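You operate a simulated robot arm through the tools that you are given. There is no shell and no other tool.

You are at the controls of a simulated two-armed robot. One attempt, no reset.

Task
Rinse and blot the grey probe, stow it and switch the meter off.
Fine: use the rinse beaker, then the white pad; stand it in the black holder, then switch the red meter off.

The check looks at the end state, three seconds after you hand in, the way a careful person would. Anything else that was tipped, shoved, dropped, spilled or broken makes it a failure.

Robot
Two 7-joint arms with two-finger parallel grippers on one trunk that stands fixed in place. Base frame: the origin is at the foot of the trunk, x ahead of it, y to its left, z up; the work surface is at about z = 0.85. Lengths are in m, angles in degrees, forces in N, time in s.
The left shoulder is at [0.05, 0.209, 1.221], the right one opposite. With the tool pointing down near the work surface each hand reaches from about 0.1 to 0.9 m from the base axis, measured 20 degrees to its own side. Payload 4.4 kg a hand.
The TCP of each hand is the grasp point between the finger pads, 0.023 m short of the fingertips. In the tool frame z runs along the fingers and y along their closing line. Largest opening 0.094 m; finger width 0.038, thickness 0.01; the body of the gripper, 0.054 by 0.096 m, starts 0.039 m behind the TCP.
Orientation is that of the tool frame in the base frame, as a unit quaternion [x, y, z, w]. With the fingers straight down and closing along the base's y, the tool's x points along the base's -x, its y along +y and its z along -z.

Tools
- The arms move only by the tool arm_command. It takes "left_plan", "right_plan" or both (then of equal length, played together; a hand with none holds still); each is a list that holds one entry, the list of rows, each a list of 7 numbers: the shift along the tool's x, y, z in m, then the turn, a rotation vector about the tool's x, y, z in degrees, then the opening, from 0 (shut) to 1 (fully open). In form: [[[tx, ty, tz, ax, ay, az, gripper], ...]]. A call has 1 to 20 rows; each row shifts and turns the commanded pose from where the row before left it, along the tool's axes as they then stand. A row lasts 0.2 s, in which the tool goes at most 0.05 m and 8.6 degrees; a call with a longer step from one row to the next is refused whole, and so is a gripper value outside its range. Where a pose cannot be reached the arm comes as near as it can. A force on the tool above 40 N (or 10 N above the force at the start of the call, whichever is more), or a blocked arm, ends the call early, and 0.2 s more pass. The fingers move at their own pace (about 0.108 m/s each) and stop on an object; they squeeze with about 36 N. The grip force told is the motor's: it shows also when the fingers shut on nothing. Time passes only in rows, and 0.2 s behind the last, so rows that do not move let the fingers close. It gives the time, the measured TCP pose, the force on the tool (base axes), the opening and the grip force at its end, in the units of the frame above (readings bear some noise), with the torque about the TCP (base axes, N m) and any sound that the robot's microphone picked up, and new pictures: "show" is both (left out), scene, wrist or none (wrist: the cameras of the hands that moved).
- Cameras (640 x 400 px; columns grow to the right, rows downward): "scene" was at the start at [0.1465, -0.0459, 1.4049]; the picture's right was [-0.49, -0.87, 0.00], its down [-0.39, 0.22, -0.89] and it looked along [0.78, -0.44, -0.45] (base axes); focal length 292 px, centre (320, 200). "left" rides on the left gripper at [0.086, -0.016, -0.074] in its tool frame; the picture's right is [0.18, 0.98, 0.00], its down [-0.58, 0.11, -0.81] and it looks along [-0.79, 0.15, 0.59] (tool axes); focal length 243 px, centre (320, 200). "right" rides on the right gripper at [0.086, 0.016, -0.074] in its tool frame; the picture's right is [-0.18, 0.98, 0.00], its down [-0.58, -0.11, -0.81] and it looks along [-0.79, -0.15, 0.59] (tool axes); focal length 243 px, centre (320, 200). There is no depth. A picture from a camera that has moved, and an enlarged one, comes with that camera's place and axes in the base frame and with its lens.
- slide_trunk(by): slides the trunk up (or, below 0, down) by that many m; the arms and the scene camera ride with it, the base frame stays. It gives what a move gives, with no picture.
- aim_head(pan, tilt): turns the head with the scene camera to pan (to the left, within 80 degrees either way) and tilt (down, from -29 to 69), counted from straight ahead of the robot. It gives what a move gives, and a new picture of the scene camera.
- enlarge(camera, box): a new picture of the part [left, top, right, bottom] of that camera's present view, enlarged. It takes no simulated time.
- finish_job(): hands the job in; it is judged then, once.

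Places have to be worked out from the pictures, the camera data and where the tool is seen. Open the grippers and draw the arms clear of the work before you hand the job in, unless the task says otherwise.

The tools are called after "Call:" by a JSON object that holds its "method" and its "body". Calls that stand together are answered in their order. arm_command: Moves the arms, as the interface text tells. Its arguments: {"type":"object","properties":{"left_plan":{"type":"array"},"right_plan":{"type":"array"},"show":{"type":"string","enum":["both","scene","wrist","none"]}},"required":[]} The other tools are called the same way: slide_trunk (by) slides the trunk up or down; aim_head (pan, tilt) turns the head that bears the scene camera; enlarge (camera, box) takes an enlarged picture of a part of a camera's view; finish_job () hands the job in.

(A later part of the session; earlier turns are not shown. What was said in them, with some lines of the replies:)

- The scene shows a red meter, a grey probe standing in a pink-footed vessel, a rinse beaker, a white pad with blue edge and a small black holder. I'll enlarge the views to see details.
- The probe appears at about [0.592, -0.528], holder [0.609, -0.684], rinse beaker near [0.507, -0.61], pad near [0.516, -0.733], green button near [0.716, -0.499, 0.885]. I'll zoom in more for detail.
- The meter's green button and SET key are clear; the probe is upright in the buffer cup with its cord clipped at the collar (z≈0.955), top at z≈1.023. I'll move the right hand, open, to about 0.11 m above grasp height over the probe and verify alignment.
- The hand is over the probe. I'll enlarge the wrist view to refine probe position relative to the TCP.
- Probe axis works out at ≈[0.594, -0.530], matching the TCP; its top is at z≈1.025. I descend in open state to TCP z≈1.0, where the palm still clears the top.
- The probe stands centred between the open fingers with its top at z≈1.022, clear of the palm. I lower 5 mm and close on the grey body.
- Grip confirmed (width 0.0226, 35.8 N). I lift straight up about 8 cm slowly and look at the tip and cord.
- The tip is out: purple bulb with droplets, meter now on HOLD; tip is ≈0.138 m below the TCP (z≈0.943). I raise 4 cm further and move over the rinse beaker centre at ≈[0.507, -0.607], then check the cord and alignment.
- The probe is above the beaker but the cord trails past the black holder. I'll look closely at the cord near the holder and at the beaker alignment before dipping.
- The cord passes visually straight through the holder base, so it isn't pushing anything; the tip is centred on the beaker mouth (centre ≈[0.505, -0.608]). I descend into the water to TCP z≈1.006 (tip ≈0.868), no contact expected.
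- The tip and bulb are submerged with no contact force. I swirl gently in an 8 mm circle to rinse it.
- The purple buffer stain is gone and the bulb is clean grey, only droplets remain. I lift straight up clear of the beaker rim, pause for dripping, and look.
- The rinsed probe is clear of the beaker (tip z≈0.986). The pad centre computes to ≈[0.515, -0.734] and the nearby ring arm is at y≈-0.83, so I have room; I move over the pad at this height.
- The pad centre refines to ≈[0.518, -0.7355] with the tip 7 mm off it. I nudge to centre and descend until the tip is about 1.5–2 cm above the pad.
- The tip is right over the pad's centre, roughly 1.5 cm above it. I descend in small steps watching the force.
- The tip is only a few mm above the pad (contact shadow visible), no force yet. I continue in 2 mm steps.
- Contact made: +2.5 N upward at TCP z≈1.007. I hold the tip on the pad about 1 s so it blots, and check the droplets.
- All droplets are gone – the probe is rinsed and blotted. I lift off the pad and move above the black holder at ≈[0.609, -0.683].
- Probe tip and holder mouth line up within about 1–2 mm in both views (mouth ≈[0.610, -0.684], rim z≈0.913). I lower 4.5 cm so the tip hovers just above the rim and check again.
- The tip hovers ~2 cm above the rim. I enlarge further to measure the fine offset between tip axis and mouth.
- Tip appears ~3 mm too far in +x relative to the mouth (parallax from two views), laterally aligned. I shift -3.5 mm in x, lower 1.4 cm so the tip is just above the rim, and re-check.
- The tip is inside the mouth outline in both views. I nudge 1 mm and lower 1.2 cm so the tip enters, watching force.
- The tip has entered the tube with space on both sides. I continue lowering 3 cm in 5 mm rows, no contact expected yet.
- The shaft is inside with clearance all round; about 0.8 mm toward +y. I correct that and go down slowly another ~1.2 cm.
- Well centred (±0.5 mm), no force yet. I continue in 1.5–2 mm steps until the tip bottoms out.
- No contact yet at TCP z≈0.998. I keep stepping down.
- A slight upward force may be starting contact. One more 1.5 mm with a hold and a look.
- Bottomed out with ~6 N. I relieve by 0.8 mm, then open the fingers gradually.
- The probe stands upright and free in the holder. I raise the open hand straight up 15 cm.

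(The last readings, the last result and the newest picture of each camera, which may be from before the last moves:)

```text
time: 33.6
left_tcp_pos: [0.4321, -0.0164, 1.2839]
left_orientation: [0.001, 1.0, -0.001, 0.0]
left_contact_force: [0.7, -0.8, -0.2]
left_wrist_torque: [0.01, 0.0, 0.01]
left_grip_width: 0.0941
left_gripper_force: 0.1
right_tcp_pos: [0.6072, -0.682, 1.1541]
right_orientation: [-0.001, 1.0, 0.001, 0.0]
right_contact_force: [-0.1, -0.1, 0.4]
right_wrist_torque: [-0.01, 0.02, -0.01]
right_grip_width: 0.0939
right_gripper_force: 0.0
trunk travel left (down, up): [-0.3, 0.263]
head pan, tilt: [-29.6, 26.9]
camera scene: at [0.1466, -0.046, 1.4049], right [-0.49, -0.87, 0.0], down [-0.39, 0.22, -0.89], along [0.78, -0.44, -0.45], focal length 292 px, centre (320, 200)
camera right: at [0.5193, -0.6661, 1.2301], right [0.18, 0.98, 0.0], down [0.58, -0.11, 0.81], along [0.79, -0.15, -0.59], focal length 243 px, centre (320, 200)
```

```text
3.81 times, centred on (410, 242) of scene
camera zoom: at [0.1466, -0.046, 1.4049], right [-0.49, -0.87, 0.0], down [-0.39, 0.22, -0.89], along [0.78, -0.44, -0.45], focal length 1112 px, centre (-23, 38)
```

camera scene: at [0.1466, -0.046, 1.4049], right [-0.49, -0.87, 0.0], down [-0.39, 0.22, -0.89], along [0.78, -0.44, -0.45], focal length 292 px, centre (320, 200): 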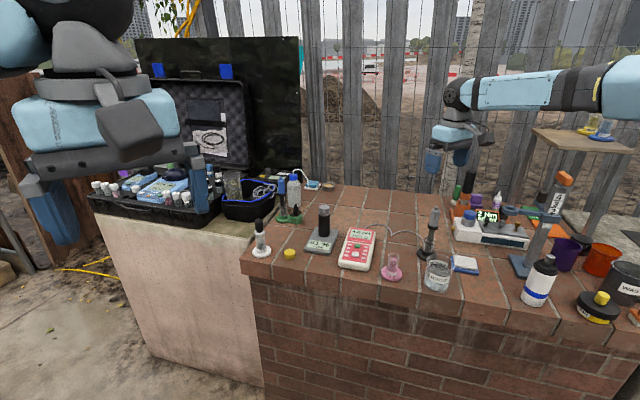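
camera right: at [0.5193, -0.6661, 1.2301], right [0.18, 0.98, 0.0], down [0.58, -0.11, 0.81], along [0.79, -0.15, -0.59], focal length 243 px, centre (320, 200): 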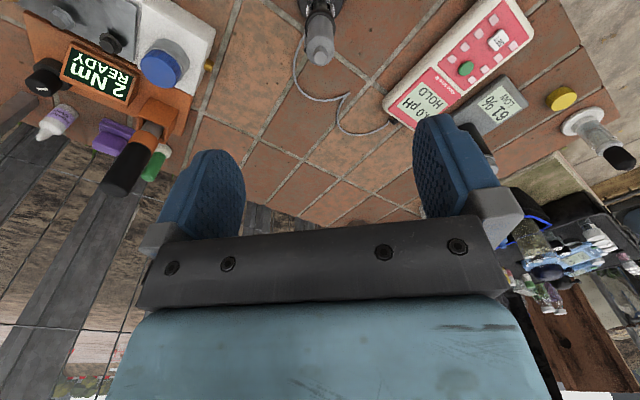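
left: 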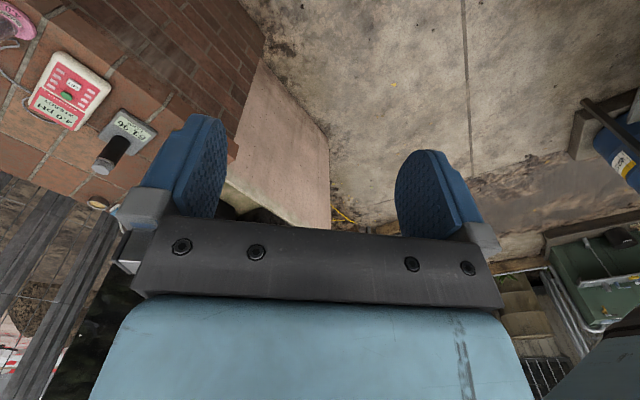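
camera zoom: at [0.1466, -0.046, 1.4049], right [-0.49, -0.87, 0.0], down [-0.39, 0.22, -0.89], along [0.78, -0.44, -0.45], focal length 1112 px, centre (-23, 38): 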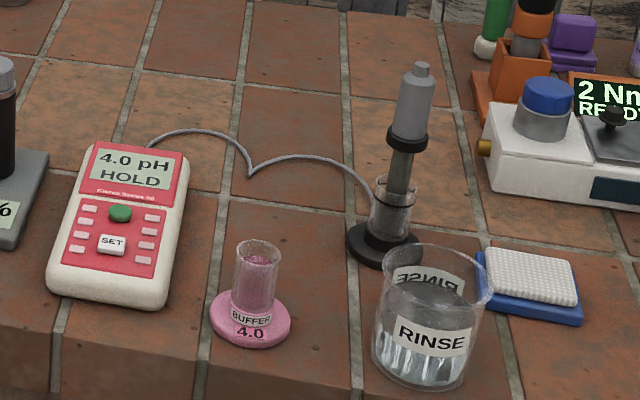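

The probe stands properly in the holder, and the meter still reads "4.0 pH HOLD". The green round key is at ≈[0.716, -0.4995, 0.885]; I close the fingers and move above it.

Call:
{"method": "arm_command", "body": {"right_plan": [[[-0.015, 0.025, 0, 0, 0, 0, 0.5], [-0.024, 0.04, 0, 0, 0, 0, 0], [-0.024, 0.04, 0, 0, 0, 0, 0], [-0.024, 0.04, 0, 0, 0, 0, 0], [-0.015, 0.025, 0, 0, 0, 0, 0], [-0.007, 0.0125, 0.02, 0, 0, 0, 0], [0, 0, 0.04, 0, 0, 0, 0], [0, 0, 0.04, 0, 0, 0, 0], [0, 0, 0.02, 0, 0, 0, 0], [0, 0, 0, 0, 0, 0, 0]]], "show": "both"}}

Call:
{"method": "enlarge", "body": {"camera": "right", "box": [230, 0, 430, 200]}}

Call:
{"method": "enlarge", "body": {"camera": "scene", "box": [300, 180, 420, 290]}}

```text
time: 35.8
left_tcp_pos: [0.4321, -0.0153, 1.2831]
left_orientation: [0.001, 1.0, -0.001, -0.001]
left_contact_force: [0.2, 0.2, 0.3]
left_wrist_torque: [-0.01, -0.03, -0.01]
left_grip_width: 0.0944
left_gripper_force: 0.0
right_tcp_pos: [0.7156, -0.5006, 1.0344]
right_orientation: [-0.002, 1.0, 0.0, -0.001]
right_contact_force: [-0.4, 0.5, 0.1]
right_wrist_torque: [-0.03, 0.01, 0.08]
right_grip_width: 0.0
right_gripper_force: 35.9
trunk travel left (down, up): [-0.3, 0.263]
head pan, tilt: [-29.6, 26.9]
camera scene: at [0.1464, -0.0457, 1.4049], right [-0.49, -0.87, 0.0], down [-0.39, 0.22, -0.89], along [0.78, -0.44, -0.45], focal length 292 px, centre (320, 200)
camera right: at [0.6271, -0.4837, 1.1101], right [0.18, 0.98, 0.0], down [0.58, -0.11, 0.81], along [0.79, -0.15, -0.59], focal length 243 px, centre (320, 200)
```

scene: 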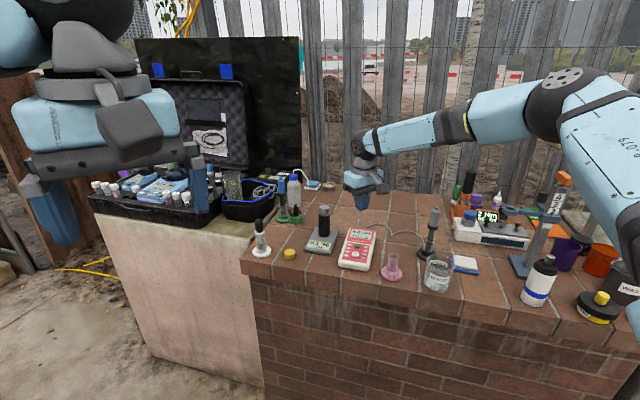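
right: 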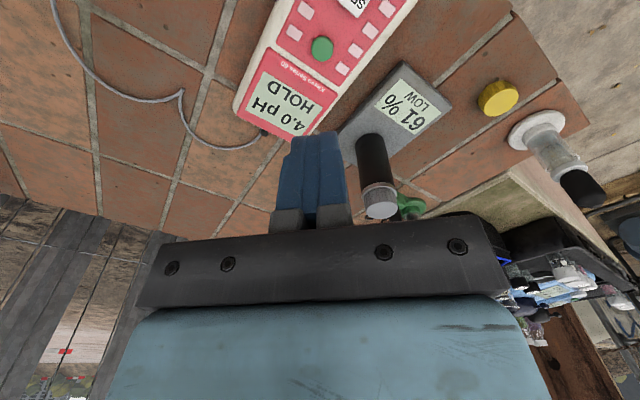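

```text
2.00 times, centred on (330, 100) of right
camera zoom: at [0.6271, -0.4837, 1.1101], right [0.18, 0.98, 0.0], down [0.58, -0.11, 0.81], along [0.79, -0.15, -0.59], focal length 485 px, centre (300, 400)
```

zoom: 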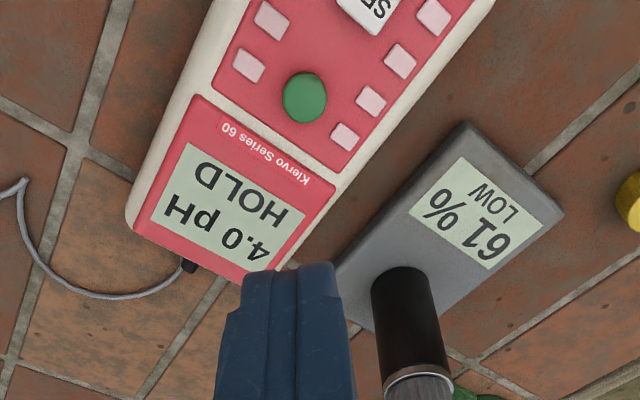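

```text
3.64 times, centred on (360, 235) of scene
camera zoom: at [0.1464, -0.0457, 1.4049], right [-0.49, -0.87, 0.0], down [-0.39, 0.22, -0.89], along [0.78, -0.44, -0.45], focal length 1061 px, centre (174, 73)
```

zoom: 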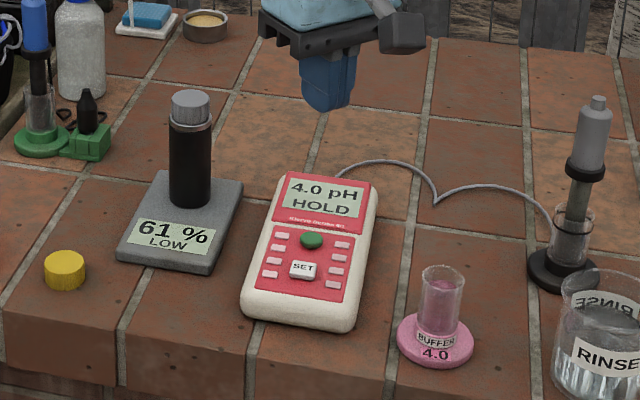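

The closed fingertips are directly over the green key (key ≈[0.715, -0.499], Ø≈19 mm). I descend to about 1 cm above it.

Call:
{"method": "arm_command", "body": {"right_plan": [[[0, 0.0012, 0.03, 0, 0, 0, 0], [0, 0, 0.035, 0, 0, 0, 0], [0, 0, 0.03, 0, 0, 0, 0], [0, 0, 0.015, 0, 0, 0, 0], [0, 0, 0, 0, 0, 0, 0]]], "show": "both"}}

Call:
{"method": "enlarge", "body": {"camera": "right", "box": [230, 50, 430, 200]}}

Call:
{"method": "enlarge", "body": {"camera": "scene", "box": [325, 205, 395, 280]}}

```text
time: 37.0
left_tcp_pos: [0.432, -0.0153, 1.2845]
left_orientation: [0.0, 1.0, 0.001, 0.0]
left_contact_force: [0.3, -0.8, -0.1]
left_wrist_torque: [-0.02, 0.0, 0.01]
left_grip_width: 0.0939
left_gripper_force: 0.0
right_tcp_pos: [0.6982, -0.5, 0.9373]
right_orientation: [0.001, 1.0, 0.0, 0.001]
right_contact_force: [-0.7, -0.4, -0.2]
right_wrist_torque: [0.01, -0.01, -0.01]
right_grip_width: 0.0003
right_gripper_force: 35.8
right hand out of reach, approached as far as the arm can: row 3, 4
trunk travel left (down, up): [-0.3, 0.263]
head pan, tilt: [-29.6, 26.9]
camera scene: at [0.1465, -0.0458, 1.4049], right [-0.49, -0.87, 0.0], down [-0.39, 0.22, -0.89], along [0.78, -0.44, -0.45], focal length 292 px, centre (320, 200)
camera right: at [0.6113, -0.4837, 1.013], right [0.18, 0.98, 0.0], down [0.58, -0.11, 0.81], along [0.79, -0.15, -0.59], focal length 243 px, centre (320, 200)
```

scene: 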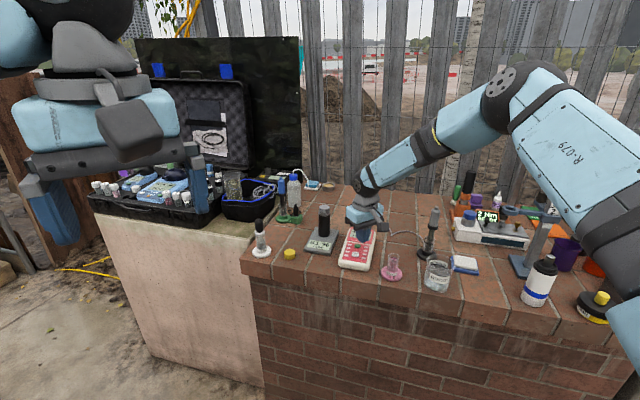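
right: 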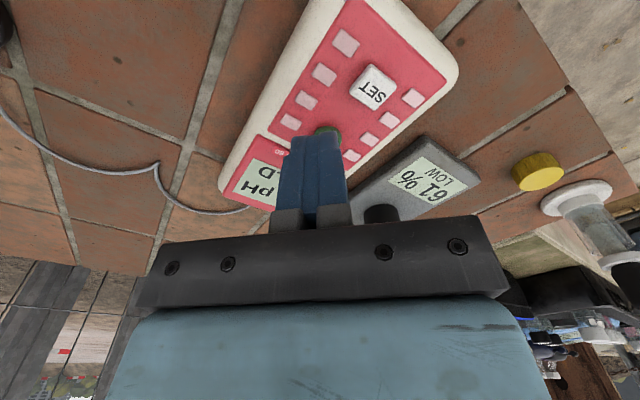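

```text
2.67 times, centred on (330, 125) of right
camera zoom: at [0.6113, -0.4837, 1.013], right [0.18, 0.98, 0.0], down [0.58, -0.11, 0.81], along [0.79, -0.15, -0.59], focal length 647 px, centre (293, 400)
```

zoom: 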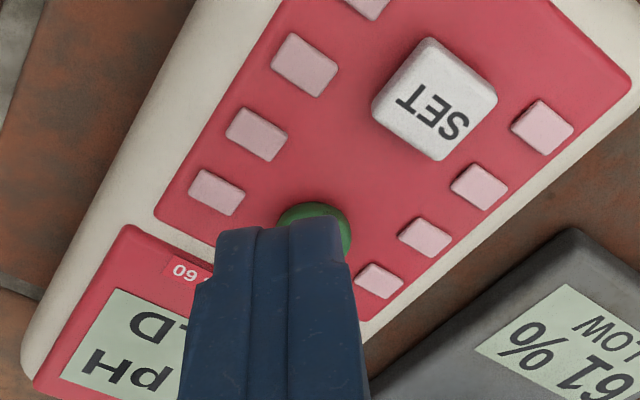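

```text
5.33 times, centred on (360, 242) of scene
camera zoom: at [0.1465, -0.0458, 1.4049], right [-0.49, -0.87, 0.0], down [-0.39, 0.22, -0.89], along [0.78, -0.44, -0.45], focal length 1556 px, centre (107, -27)
```

zoom: 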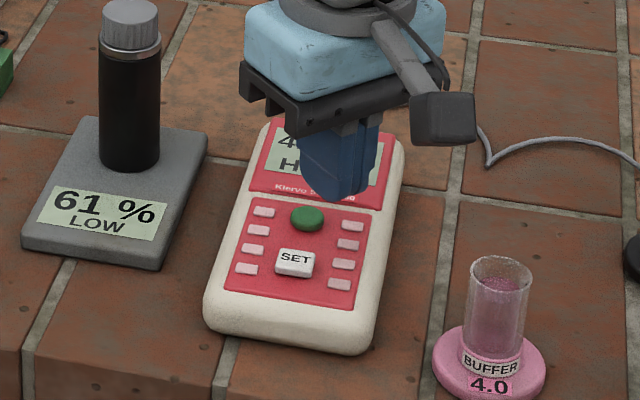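

The arm ran out of reach at [0.698, -0.500, 0.937] with the tool straight down, nothing touched. I'll raise the hand 15 cm, then slide the trunk down 12 cm to gain low reach.

Call:
{"method": "arm_command", "body": {"right_plan": [[[0, 0, -0.03, 0, 0, 0, 0], [0, 0, -0.04, 0, 0, 0, 0], [0, 0, -0.04, 0, 0, 0, 0], [0, 0, -0.04, 0, 0, 0, 0], [0, 0, 0, 0, 0, 0, 0]]], "show": "both"}}

```text
time: 38.2
left_tcp_pos: [0.4326, -0.0166, 1.2834]
left_orientation: [0.0, 1.0, 0.001, 0.001]
left_contact_force: [0.0, -0.6, -0.2]
left_wrist_torque: [-0.01, 0.02, -0.01]
left_grip_width: 0.0937
left_gripper_force: 0.1
right_tcp_pos: [0.6983, -0.5011, 1.0855]
right_orientation: [-0.001, 1.0, 0.0, 0.0]
right_contact_force: [0.8, 1.0, -0.1]
right_wrist_torque: [0.01, 0.0, -0.01]
right_grip_width: 0.0
right_gripper_force: 36.1
trunk travel left (down, up): [-0.3, 0.263]
head pan, tilt: [-29.6, 26.9]
camera scene: at [0.1474, -0.0462, 1.4047], right [-0.49, -0.87, 0.0], down [-0.39, 0.22, -0.89], along [0.78, -0.44, -0.45], focal length 292 px, centre (320, 200)
camera right: at [0.6102, -0.4839, 1.1624], right [0.18, 0.98, 0.0], down [0.58, -0.11, 0.81], along [0.79, -0.15, -0.59], focal length 243 px, centre (320, 200)
```

scene: 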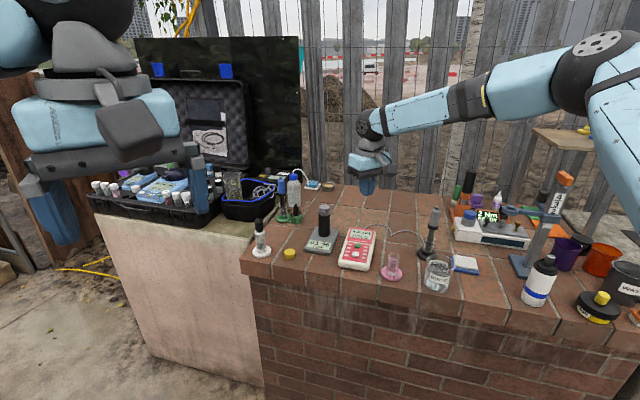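
right: 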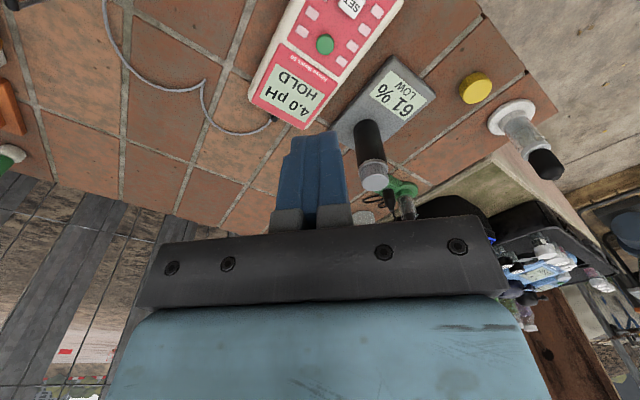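

Hand is at [0.698, -0.501, 1.086], clear above the meter. I slide the trunk down 12 cm (fingertips will end at z≈0.94, still ~5 cm above the key).

Call:
{"method": "slide_trunk", "body": {"by": -0.12}}

Call:
{"method": "aim_head", "body": {"pan": -29.6, "tilt": 26.9}}

```text
time: 39.7
left_tcp_pos: [0.4311, -0.0159, 1.1627]
left_orientation: [0.0, 1.0, -0.001, 0.0]
left_contact_force: [-0.3, -0.5, 0.5]
left_wrist_torque: [0.02, -0.02, 0.03]
left_grip_width: 0.0941
left_gripper_force: 0.1
right_tcp_pos: [0.6977, -0.4998, 0.9672]
right_orientation: [-0.001, 1.0, 0.001, 0.0]
right_contact_force: [0.2, 0.2, 0.7]
right_wrist_torque: [0.01, 0.03, 0.02]
right_grip_width: 0.0
right_gripper_force: 36.0
trunk travel left (down, up): [-0.18, 0.383]
head pan, tilt: [-29.6, 26.9]
```

```text
time: 40.3
left_tcp_pos: [0.4331, -0.0154, 1.1629]
left_orientation: [0.0, 1.0, 0.0, 0.0]
left_contact_force: [-0.6, 0.4, -0.2]
left_wrist_torque: [0.04, 0.02, -0.04]
left_grip_width: 0.0939
left_gripper_force: 0.0
right_tcp_pos: [0.6973, -0.5006, 0.9686]
right_orientation: [-0.001, 1.0, 0.0, 0.0]
right_contact_force: [1.1, -0.1, 0.6]
right_wrist_torque: [-0.04, 0.0, 0.01]
right_grip_width: 0.0
right_gripper_force: 36.0
trunk travel left (down, up): [-0.18, 0.383]
head pan, tilt: [-29.6, 26.9]
camera scene: at [0.1465, -0.0459, 1.2849], right [-0.49, -0.87, 0.0], down [-0.39, 0.22, -0.89], along [0.78, -0.44, -0.45], focal length 292 px, centre (320, 200)
```

scene: 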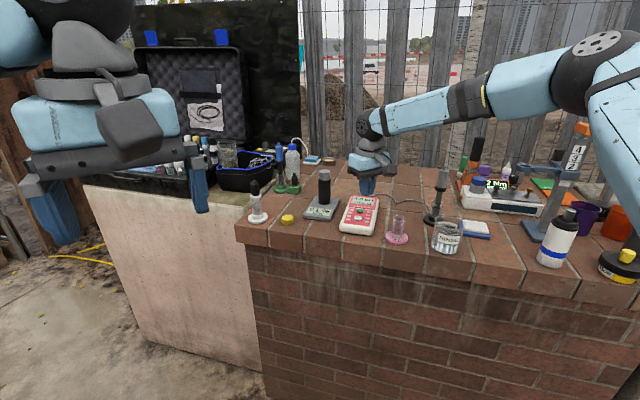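

Trunk lowered; hand at [0.6975, -0.500, 0.968]. I shift +1.75 cm in x over the green key and lower 3 cm, then check.

Call:
{"method": "arm_command", "body": {"right_plan": [[[-0.009, 0.0005, 0, 0, 0, 0, 0], [-0.0085, 0.0005, 0, 0, 0, 0, 0], [0, 0, 0.015, 0, 0, 0, 0], [0, 0, 0.015, 0, 0, 0, 0], [0, 0, 0, 0, 0, 0, 0]]], "show": "wrist"}}

Call:
{"method": "enlarge", "body": {"camera": "right", "box": [250, 50, 410, 190]}}

Call:
{"method": "enlarge", "body": {"camera": "scene", "box": [325, 170, 405, 245]}}

```text
time: 41.5
left_tcp_pos: [0.4325, -0.0158, 1.1644]
left_orientation: [0.0, 1.0, 0.0, 0.001]
left_contact_force: [-0.5, -0.8, 0.2]
left_wrist_torque: [-0.01, -0.01, 0.01]
left_grip_width: 0.0939
left_gripper_force: 0.0
right_tcp_pos: [0.7144, -0.4988, 0.938]
right_orientation: [-0.001, 1.0, 0.001, 0.0]
right_contact_force: [1.2, -0.7, -1.0]
right_wrist_torque: [-0.03, 0.0, 0.01]
right_grip_width: 0.0
right_gripper_force: 35.7
trunk travel left (down, up): [-0.18, 0.383]
head pan, tilt: [-29.6, 26.9]
camera right: at [0.6264, -0.482, 1.0133], right [0.18, 0.98, 0.0], down [0.58, -0.11, 0.81], along [0.79, -0.15, -0.59], focal length 243 px, centre (320, 200)
```

right: 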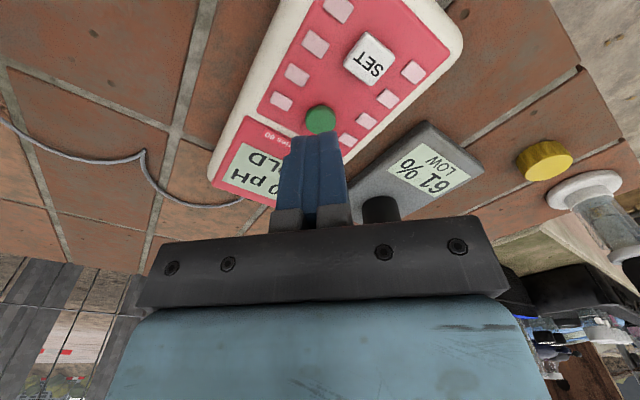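

```text
2.86 times, centred on (330, 120) of right
camera zoom: at [0.6264, -0.482, 1.0133], right [0.18, 0.98, 0.0], down [0.58, -0.11, 0.81], along [0.79, -0.15, -0.59], focal length 693 px, centre (291, 429)
```

zoom: 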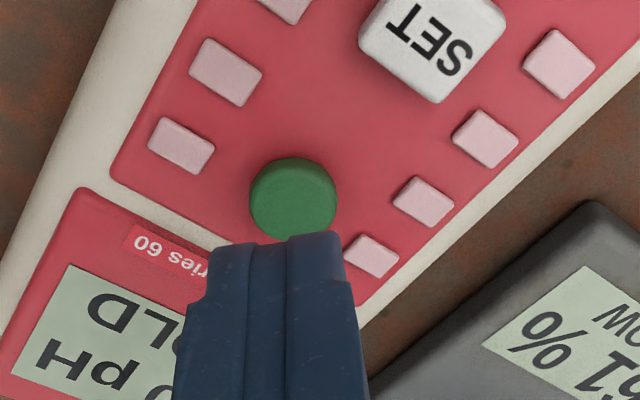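

```text
5.33 times, centred on (365, 208) of scene
camera zoom: at [0.1464, -0.0458, 1.2849], right [-0.49, -0.87, 0.0], down [-0.39, 0.22, -0.89], along [0.78, -0.44, -0.45], focal length 1556 px, centre (80, 160)
```

zoom: 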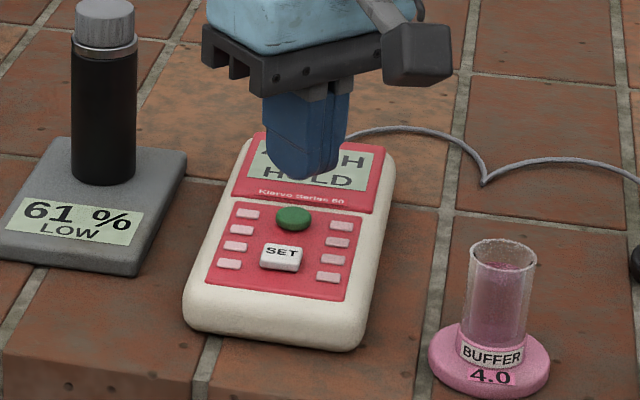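

Fingertips are ~2.5–3 cm above the green key and within ~2 mm. I shift +2 mm in x and y and go down 1.8 cm.

Call:
{"method": "arm_command", "body": {"right_plan": [[[-0.002, 0.002, 0.004, 0, 0, 0, 0], [0, 0, 0.007, 0, 0, 0, 0], [0, 0, 0.007, 0, 0, 0, 0], [0, 0, 0, 0, 0, 0, 0]]], "show": "none"}}

Call:
{"method": "enlarge", "body": {"camera": "right", "box": [250, 50, 410, 190]}}

Call:
{"method": "enlarge", "body": {"camera": "scene", "box": [325, 170, 405, 245]}}

```text
time: 42.5
left_tcp_pos: [0.432, -0.015, 1.1651]
left_orientation: [0.001, 1.0, 0.0, 0.0]
left_contact_force: [-0.9, -0.2, 0.3]
left_wrist_torque: [0.0, -0.01, -0.01]
left_grip_width: 0.0941
left_gripper_force: 0.0
right_tcp_pos: [0.7167, -0.4967, 0.9194]
right_orientation: [0.0, 1.0, 0.0, 0.0]
right_contact_force: [1.0, 0.2, 0.0]
right_wrist_torque: [0.02, 0.01, -0.01]
right_grip_width: 0.0
right_gripper_force: 35.7
trunk travel left (down, up): [-0.18, 0.383]
head pan, tilt: [-29.6, 26.9]
```

```text
2.86 times, centred on (330, 120) of right
camera zoom: at [0.6291, -0.4802, 0.9956], right [0.18, 0.98, 0.0], down [0.58, -0.11, 0.81], along [0.79, -0.15, -0.59], focal length 693 px, centre (291, 429)
```

zoom: 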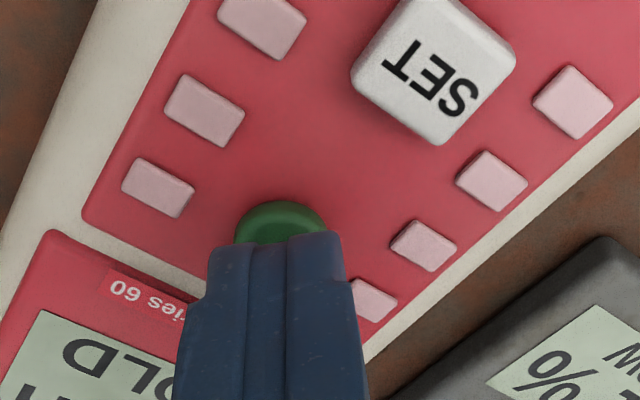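

```text
5.33 times, centred on (365, 208) of scene
camera zoom: at [0.1464, -0.0458, 1.2849], right [-0.49, -0.87, 0.0], down [-0.39, 0.22, -0.89], along [0.78, -0.44, -0.45], focal length 1556 px, centre (80, 160)
```

zoom: 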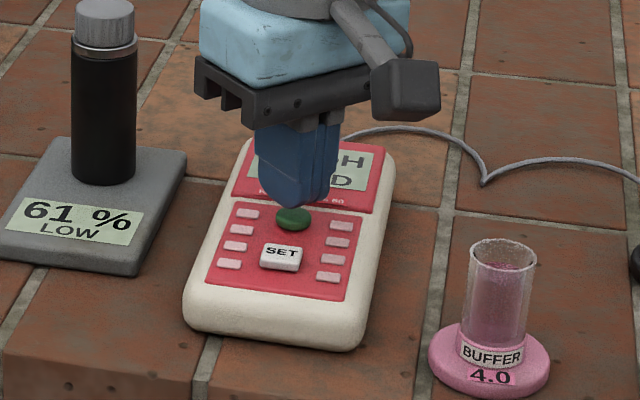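

Fingertips are centred above the green key, about 8–10 mm over it. I descend 5 mm, then in 2 mm steps watching force and display.

Call:
{"method": "arm_command", "body": {"right_plan": [[[0, 0, 0.003, 0, 0, 0, 0], [0, 0, 0.002, 0, 0, 0, 0], [0, 0, 0, 0, 0, 0, 0]]], "show": "none"}}

Call:
{"method": "enlarge", "body": {"camera": "scene", "box": [335, 180, 385, 245]}}

Call:
{"method": "enlarge", "body": {"camera": "right", "box": [250, 50, 410, 190]}}

```text
time: 43.3
left_tcp_pos: [0.4334, -0.0148, 1.1656]
left_orientation: [0.0, 1.0, 0.001, 0.0]
left_contact_force: [-0.3, 0.3, 0.1]
left_wrist_torque: [0.01, 0.03, 0.04]
left_grip_width: 0.0942
left_gripper_force: 0.0
right_tcp_pos: [0.7168, -0.4982, 0.9139]
right_orientation: [-0.001, 1.0, 0.0, -0.001]
right_contact_force: [-0.1, -0.5, -1.2]
right_wrist_torque: [-0.01, 0.01, -0.01]
right_grip_width: 0.0
right_gripper_force: 36.4
trunk travel left (down, up): [-0.18, 0.383]
head pan, tilt: [-29.6, 26.9]
```

```text
6.15 times, centred on (360, 212) of scene
camera zoom: at [0.1465, -0.0459, 1.2849], right [-0.49, -0.87, 0.0], down [-0.39, 0.22, -0.89], along [0.78, -0.44, -0.45], focal length 1796 px, centre (74, 123)
```

zoom: 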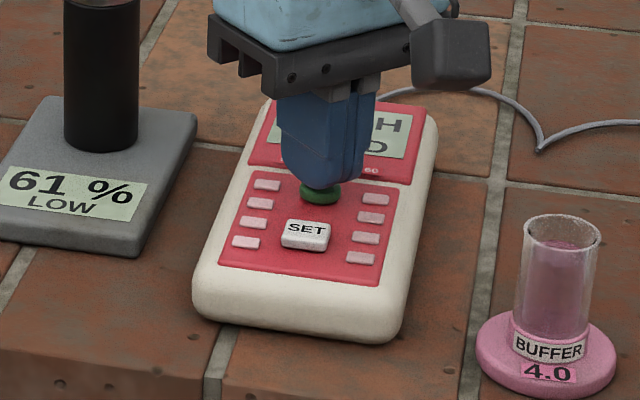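

```text
2.86 times, centred on (330, 120) of right
camera zoom: at [0.6287, -0.481, 0.9904], right [0.18, 0.98, 0.0], down [0.58, -0.11, 0.81], along [0.79, -0.15, -0.59], focal length 693 px, centre (291, 429)
```

zoom: 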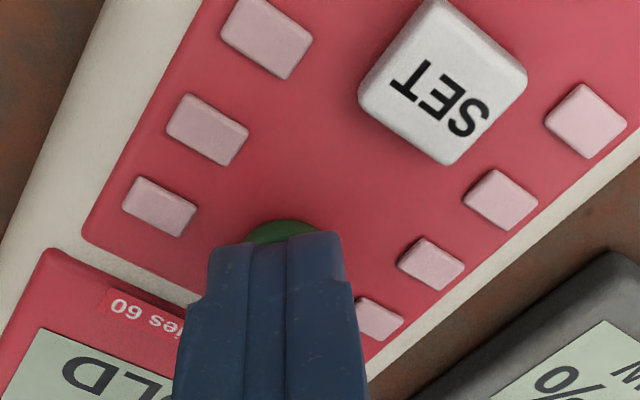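

Just above the key. Two 1.5 mm steps more.

Call:
{"method": "arm_command", "body": {"right_plan": [[[0, 0, 0.0015, 0, 0, 0, 0], [0, 0, 0.0015, 0, 0, 0, 0], [0, 0, 0, 0, 0, 0, 0]]], "show": "none"}}

Call:
{"method": "enlarge", "body": {"camera": "scene", "box": [335, 180, 385, 245]}}

```text
time: 44.1
left_tcp_pos: [0.4334, -0.0154, 1.1638]
left_orientation: [0.0, 1.0, 0.0, 0.0]
left_contact_force: [-0.4, 0.1, -0.9]
left_wrist_torque: [-0.01, 0.01, 0.04]
left_grip_width: 0.0939
left_gripper_force: 0.1
right_tcp_pos: [0.7157, -0.4966, 0.911]
right_orientation: [-0.001, 1.0, 0.0, 0.0]
right_contact_force: [-0.5, 0.1, -0.7]
right_wrist_torque: [0.03, 0.05, 0.03]
right_grip_width: 0.0
right_gripper_force: 35.9
trunk travel left (down, up): [-0.18, 0.383]
head pan, tilt: [-29.6, 26.9]
```

```text
6.15 times, centred on (360, 212) of scene
camera zoom: at [0.1465, -0.0459, 1.2849], right [-0.49, -0.87, 0.0], down [-0.39, 0.22, -0.89], along [0.78, -0.44, -0.45], focal length 1796 px, centre (74, 123)
```

zoom: 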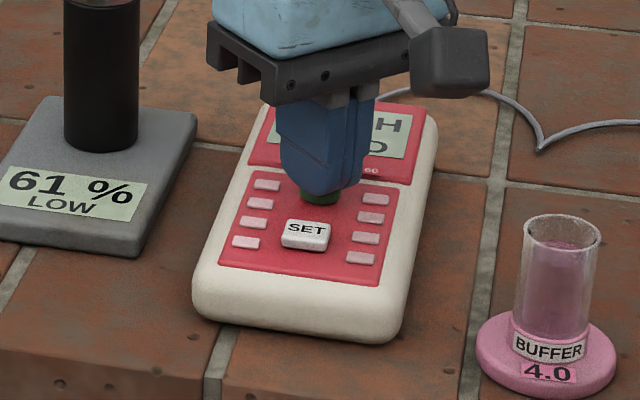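

No contact force yet at TCP z≈0.911. Continue two more 1.5 mm steps.

Call:
{"method": "arm_command", "body": {"right_plan": [[[0, 0, 0.0015, 0, 0, 0, 0], [0, 0, 0.0015, 0, 0, 0, 0], [0, 0, 0, 0, 0, 0, 0]]], "show": "none"}}

Call:
{"method": "enlarge", "body": {"camera": "scene", "box": [335, 180, 385, 245]}}

```text
time: 44.9
left_tcp_pos: [0.4314, -0.0154, 1.1656]
left_orientation: [0.0, 1.0, 0.001, 0.0]
left_contact_force: [0.2, 0.1, -0.6]
left_wrist_torque: [0.01, -0.02, 0.0]
left_grip_width: 0.0938
left_gripper_force: 0.0
right_tcp_pos: [0.7184, -0.4982, 0.9098]
right_orientation: [-0.001, 1.0, 0.0, 0.0]
right_contact_force: [-0.4, 0.9, 1.8]
right_wrist_torque: [0.01, 0.07, -0.02]
right_grip_width: 0.0002
right_gripper_force: 36.0
trunk travel left (down, up): [-0.18, 0.383]
head pan, tilt: [-29.6, 26.9]
heard: click
```

```text
6.15 times, centred on (360, 212) of scene
camera zoom: at [0.1462, -0.0457, 1.2849], right [-0.49, -0.87, 0.0], down [-0.39, 0.22, -0.89], along [0.78, -0.44, -0.45], focal length 1796 px, centre (74, 123)
```

zoom: 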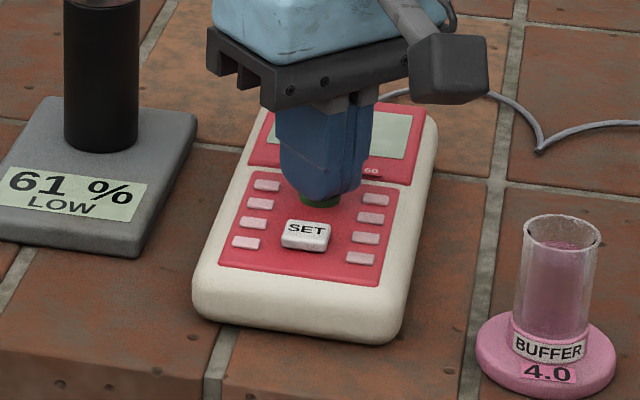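

A click was heard and the visible part of the display went blank. I lift the hand straight up and check the display.

Call:
{"method": "arm_command", "body": {"right_plan": [[[0, 0, -0.005, 0, 0, 0, 0], [0, 0, -0.015, 0, 0, 0, 0], [0, 0, -0.03, 0, 0, 0, 0], [0, 0, -0.04, 0, 0, 0, 0], [0, 0, -0.04, 0, 0, 0, 0], [0, 0, -0.03, 0, 0, 0, 0], [0, 0, 0, 0, 0, 0, 0]]], "show": "both"}}

Call:
{"method": "enlarge", "body": {"camera": "scene", "box": [325, 160, 405, 245]}}

Call:
{"method": "enlarge", "body": {"camera": "right", "box": [230, 0, 430, 200]}}

```text
time: 46.5
left_tcp_pos: [0.4329, -0.0146, 1.1644]
left_orientation: [0.0, 1.0, -0.001, -0.001]
left_contact_force: [0.1, 0.5, -0.1]
left_wrist_torque: [0.01, -0.02, -0.04]
left_grip_width: 0.094
left_gripper_force: 0.1
right_tcp_pos: [0.7179, -0.4966, 1.0685]
right_orientation: [-0.001, 1.0, 0.0, 0.0]
right_contact_force: [0.9, -0.4, 0.4]
right_wrist_torque: [-0.01, 0.04, -0.01]
right_grip_width: 0.0
right_gripper_force: 36.0
trunk travel left (down, up): [-0.18, 0.383]
head pan, tilt: [-29.6, 26.9]
camera scene: at [0.1469, -0.0462, 1.2848], right [-0.49, -0.87, 0.0], down [-0.39, 0.22, -0.89], along [0.78, -0.44, -0.45], focal length 292 px, centre (320, 200)
camera right: at [0.6297, -0.4798, 1.144], right [0.18, 0.98, 0.0], down [0.58, -0.11, 0.81], along [0.79, -0.15, -0.59], focal length 243 px, centre (320, 200)
```

scene: 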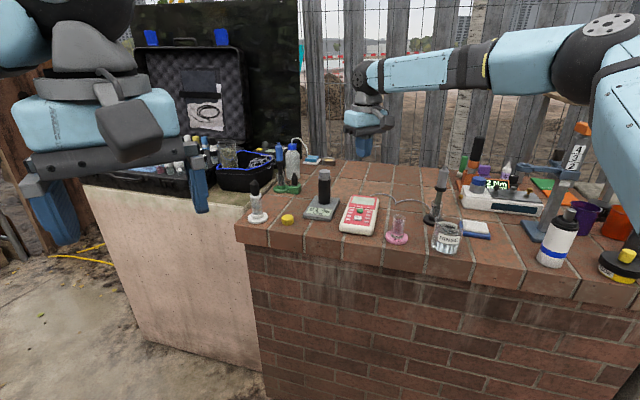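
right: 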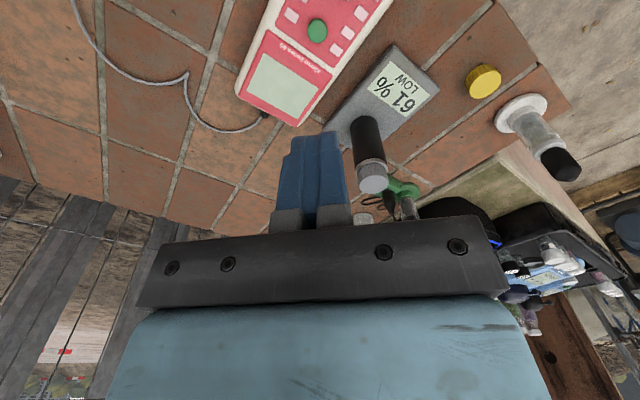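

```text
4.71 times, centred on (365, 202) of scene
camera zoom: at [0.1469, -0.0462, 1.2848], right [-0.49, -0.87, 0.0], down [-0.39, 0.22, -0.89], along [0.78, -0.44, -0.45], focal length 1373 px, centre (108, 188)
```

zoom: 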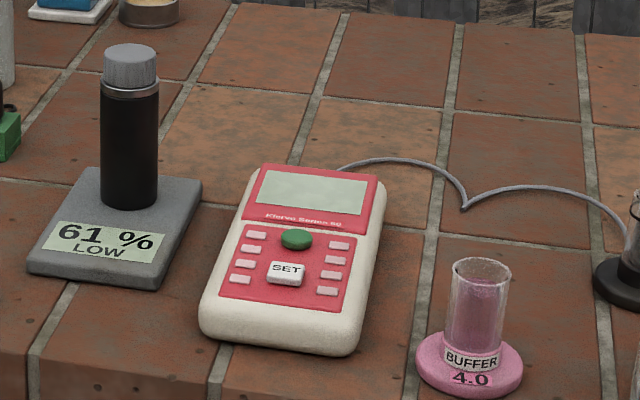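

```text
2.00 times, centred on (330, 100) of right
camera zoom: at [0.6297, -0.4798, 1.144], right [0.18, 0.98, 0.0], down [0.58, -0.11, 0.81], along [0.79, -0.15, -0.59], focal length 485 px, centre (300, 400)
```

zoom: 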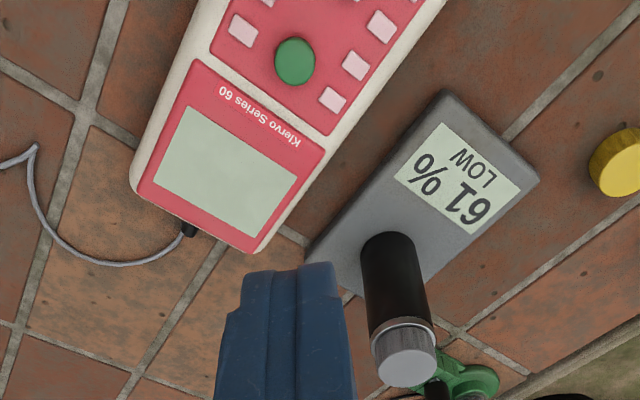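

The display is blank: meter is off. Now I retract: slide the trunk back up 12 cm, then open the gripper and withdraw the hand back from the table.

Call:
{"method": "slide_trunk", "body": {"by": 0.12}}

Call:
{"method": "arm_command", "body": {"right_plan": [[[0, 0, -0.03, 0, 0, 0, 0], [0.02, -0.005, -0.03, 0, 0, 0, 0.5], [0.04, -0.005, 0, 0, 0, 0, 1], [0.045, -0.005, 0, 0, 0, 0, 1], [0.045, -0.005, 0, 0, 0, 0, 1], [0.045, -0.005, 0, 0, 0, 0, 1], [0.045, -0.005, 0, 0, 0, 0, 1], [0.03, -0.005, 0, 0, 0, 0, 1], [0.02, 0, 0, 0, 0, 0, 1], [0, 0, 0, 0, 0, 0, 1], [0, 0, 0, 0, 0, 0, 1]]], "show": "both"}}

Call:
{"method": "enlarge", "body": {"camera": "scene", "box": [320, 180, 500, 300]}}

Call:
{"method": "enlarge", "body": {"camera": "scene", "box": [400, 190, 460, 280]}}

```text
time: 48.0
left_tcp_pos: [0.4324, -0.0162, 1.2844]
left_orientation: [0.0, 1.0, 0.0, 0.0]
left_contact_force: [0.0, 0.2, 0.2]
left_wrist_torque: [-0.02, -0.03, 0.02]
left_grip_width: 0.0939
left_gripper_force: 0.1
right_tcp_pos: [0.7176, -0.4972, 1.1879]
right_orientation: [-0.001, 1.0, 0.0, 0.0]
right_contact_force: [-0.4, 0.1, 0.3]
right_wrist_torque: [-0.02, 0.02, 0.0]
right_grip_width: 0.0001
right_gripper_force: 35.9
trunk travel left (down, up): [-0.3, 0.263]
head pan, tilt: [-29.6, 26.9]
```

```text
time: 50.4
left_tcp_pos: [0.4322, -0.017, 1.2838]
left_orientation: [0.0, 1.0, 0.0, 0.0]
left_contact_force: [-1.1, -0.3, -0.2]
left_wrist_torque: [-0.01, 0.02, 0.01]
left_grip_width: 0.0941
left_gripper_force: 0.0
right_tcp_pos: [0.4261, -0.5304, 1.2495]
right_orientation: [-0.001, 1.0, 0.001, 0.0]
right_contact_force: [-1.1, 0.3, 0.1]
right_wrist_torque: [0.0, -0.01, -0.01]
right_grip_width: 0.094
right_gripper_force: 0.1
trunk travel left (down, up): [-0.3, 0.263]
head pan, tilt: [-29.6, 26.9]
camera scene: at [0.1463, -0.0461, 1.4049], right [-0.49, -0.87, 0.0], down [-0.39, 0.22, -0.89], along [0.78, -0.44, -0.45], focal length 292 px, centre (320, 200)
camera right: at [0.3381, -0.5139, 1.325], right [0.18, 0.98, 0.0], down [0.58, -0.11, 0.81], along [0.79, -0.15, -0.59], focal length 243 px, centre (320, 200)
```

scene: 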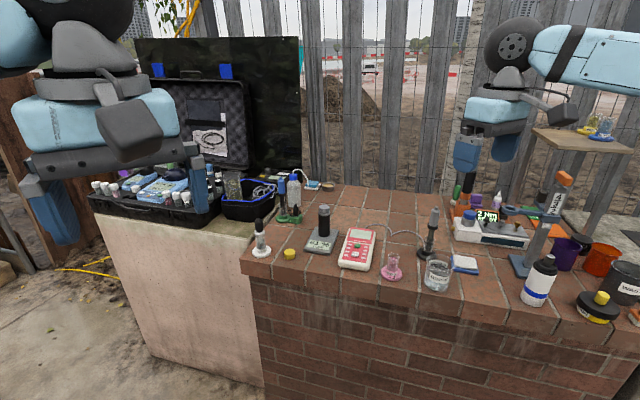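
right: 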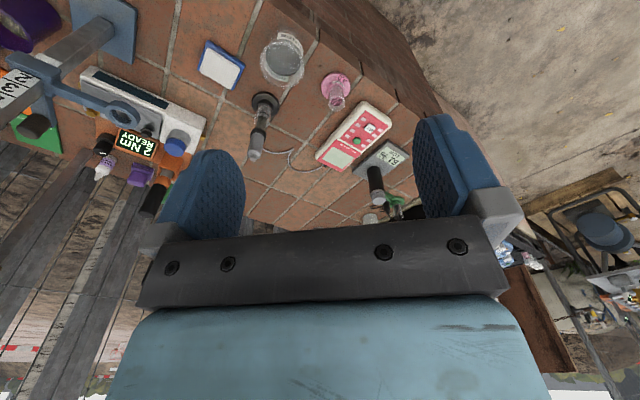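

```text
3.33 times, centred on (410, 240) of scene
camera zoom: at [0.1463, -0.0461, 1.4049], right [-0.49, -0.87, 0.0], down [-0.39, 0.22, -0.89], along [0.78, -0.44, -0.45], focal length 973 px, centre (20, 67)
```

zoom: 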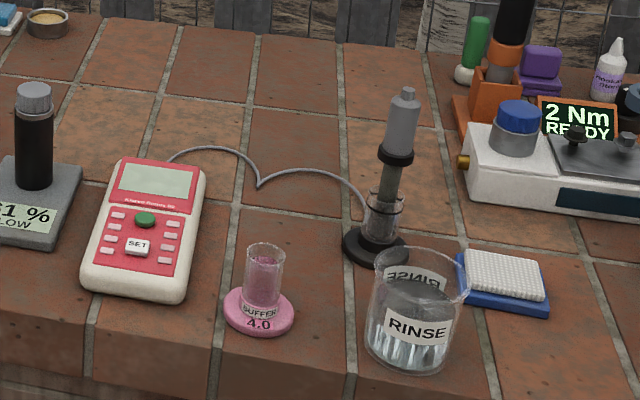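

```text
4.44 times, centred on (430, 235) of scene
camera zoom: at [0.1463, -0.0461, 1.4049], right [-0.49, -0.87, 0.0], down [-0.39, 0.22, -0.89], along [0.78, -0.44, -0.45], focal length 1297 px, centre (-169, 44)
```

zoom: 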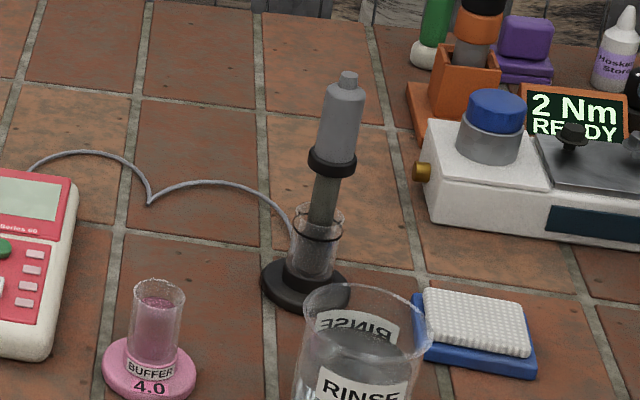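

The final view shows the probe upright in the black holder. The meter display is blank, and the beaker, buffer cup and pad are all in place. Both grippers are open and clear of the table, so I'm handing the job in.

Call:
{"method": "finish_job", "body": {}}

```text
The job is handed in.
```

I rinsed and blotted the grey probe, stood it in the black holder and switched the red meter off. The job is handed in, but I haven't seen the check's verdict.

- **Rinse:** I dipped and swirled the tip in the rinse beaker until the purple buffer stain was gone.
- **Blot:** I pressed the tip on the white pad with about 7 N, and every droplet cleared.
- **Stow:** I lowered the probe to the bottom of the holder's tube and let go; it stands upright there. Its cord lies across the table to the meter and passes straight through other objects in the pictures, so it pushed nothing.
- **Meter:** The first try at the green key ran out of reach without touching anything. I lowered the trunk 12 cm, pressed the key once, heard a click and saw the display go blank. I then raised the trunk back up.

In the last pictures the rinse beaker, buffer cup, pad and the rest of the bench looked undisturbed. Both grippers were open and clear of the table.
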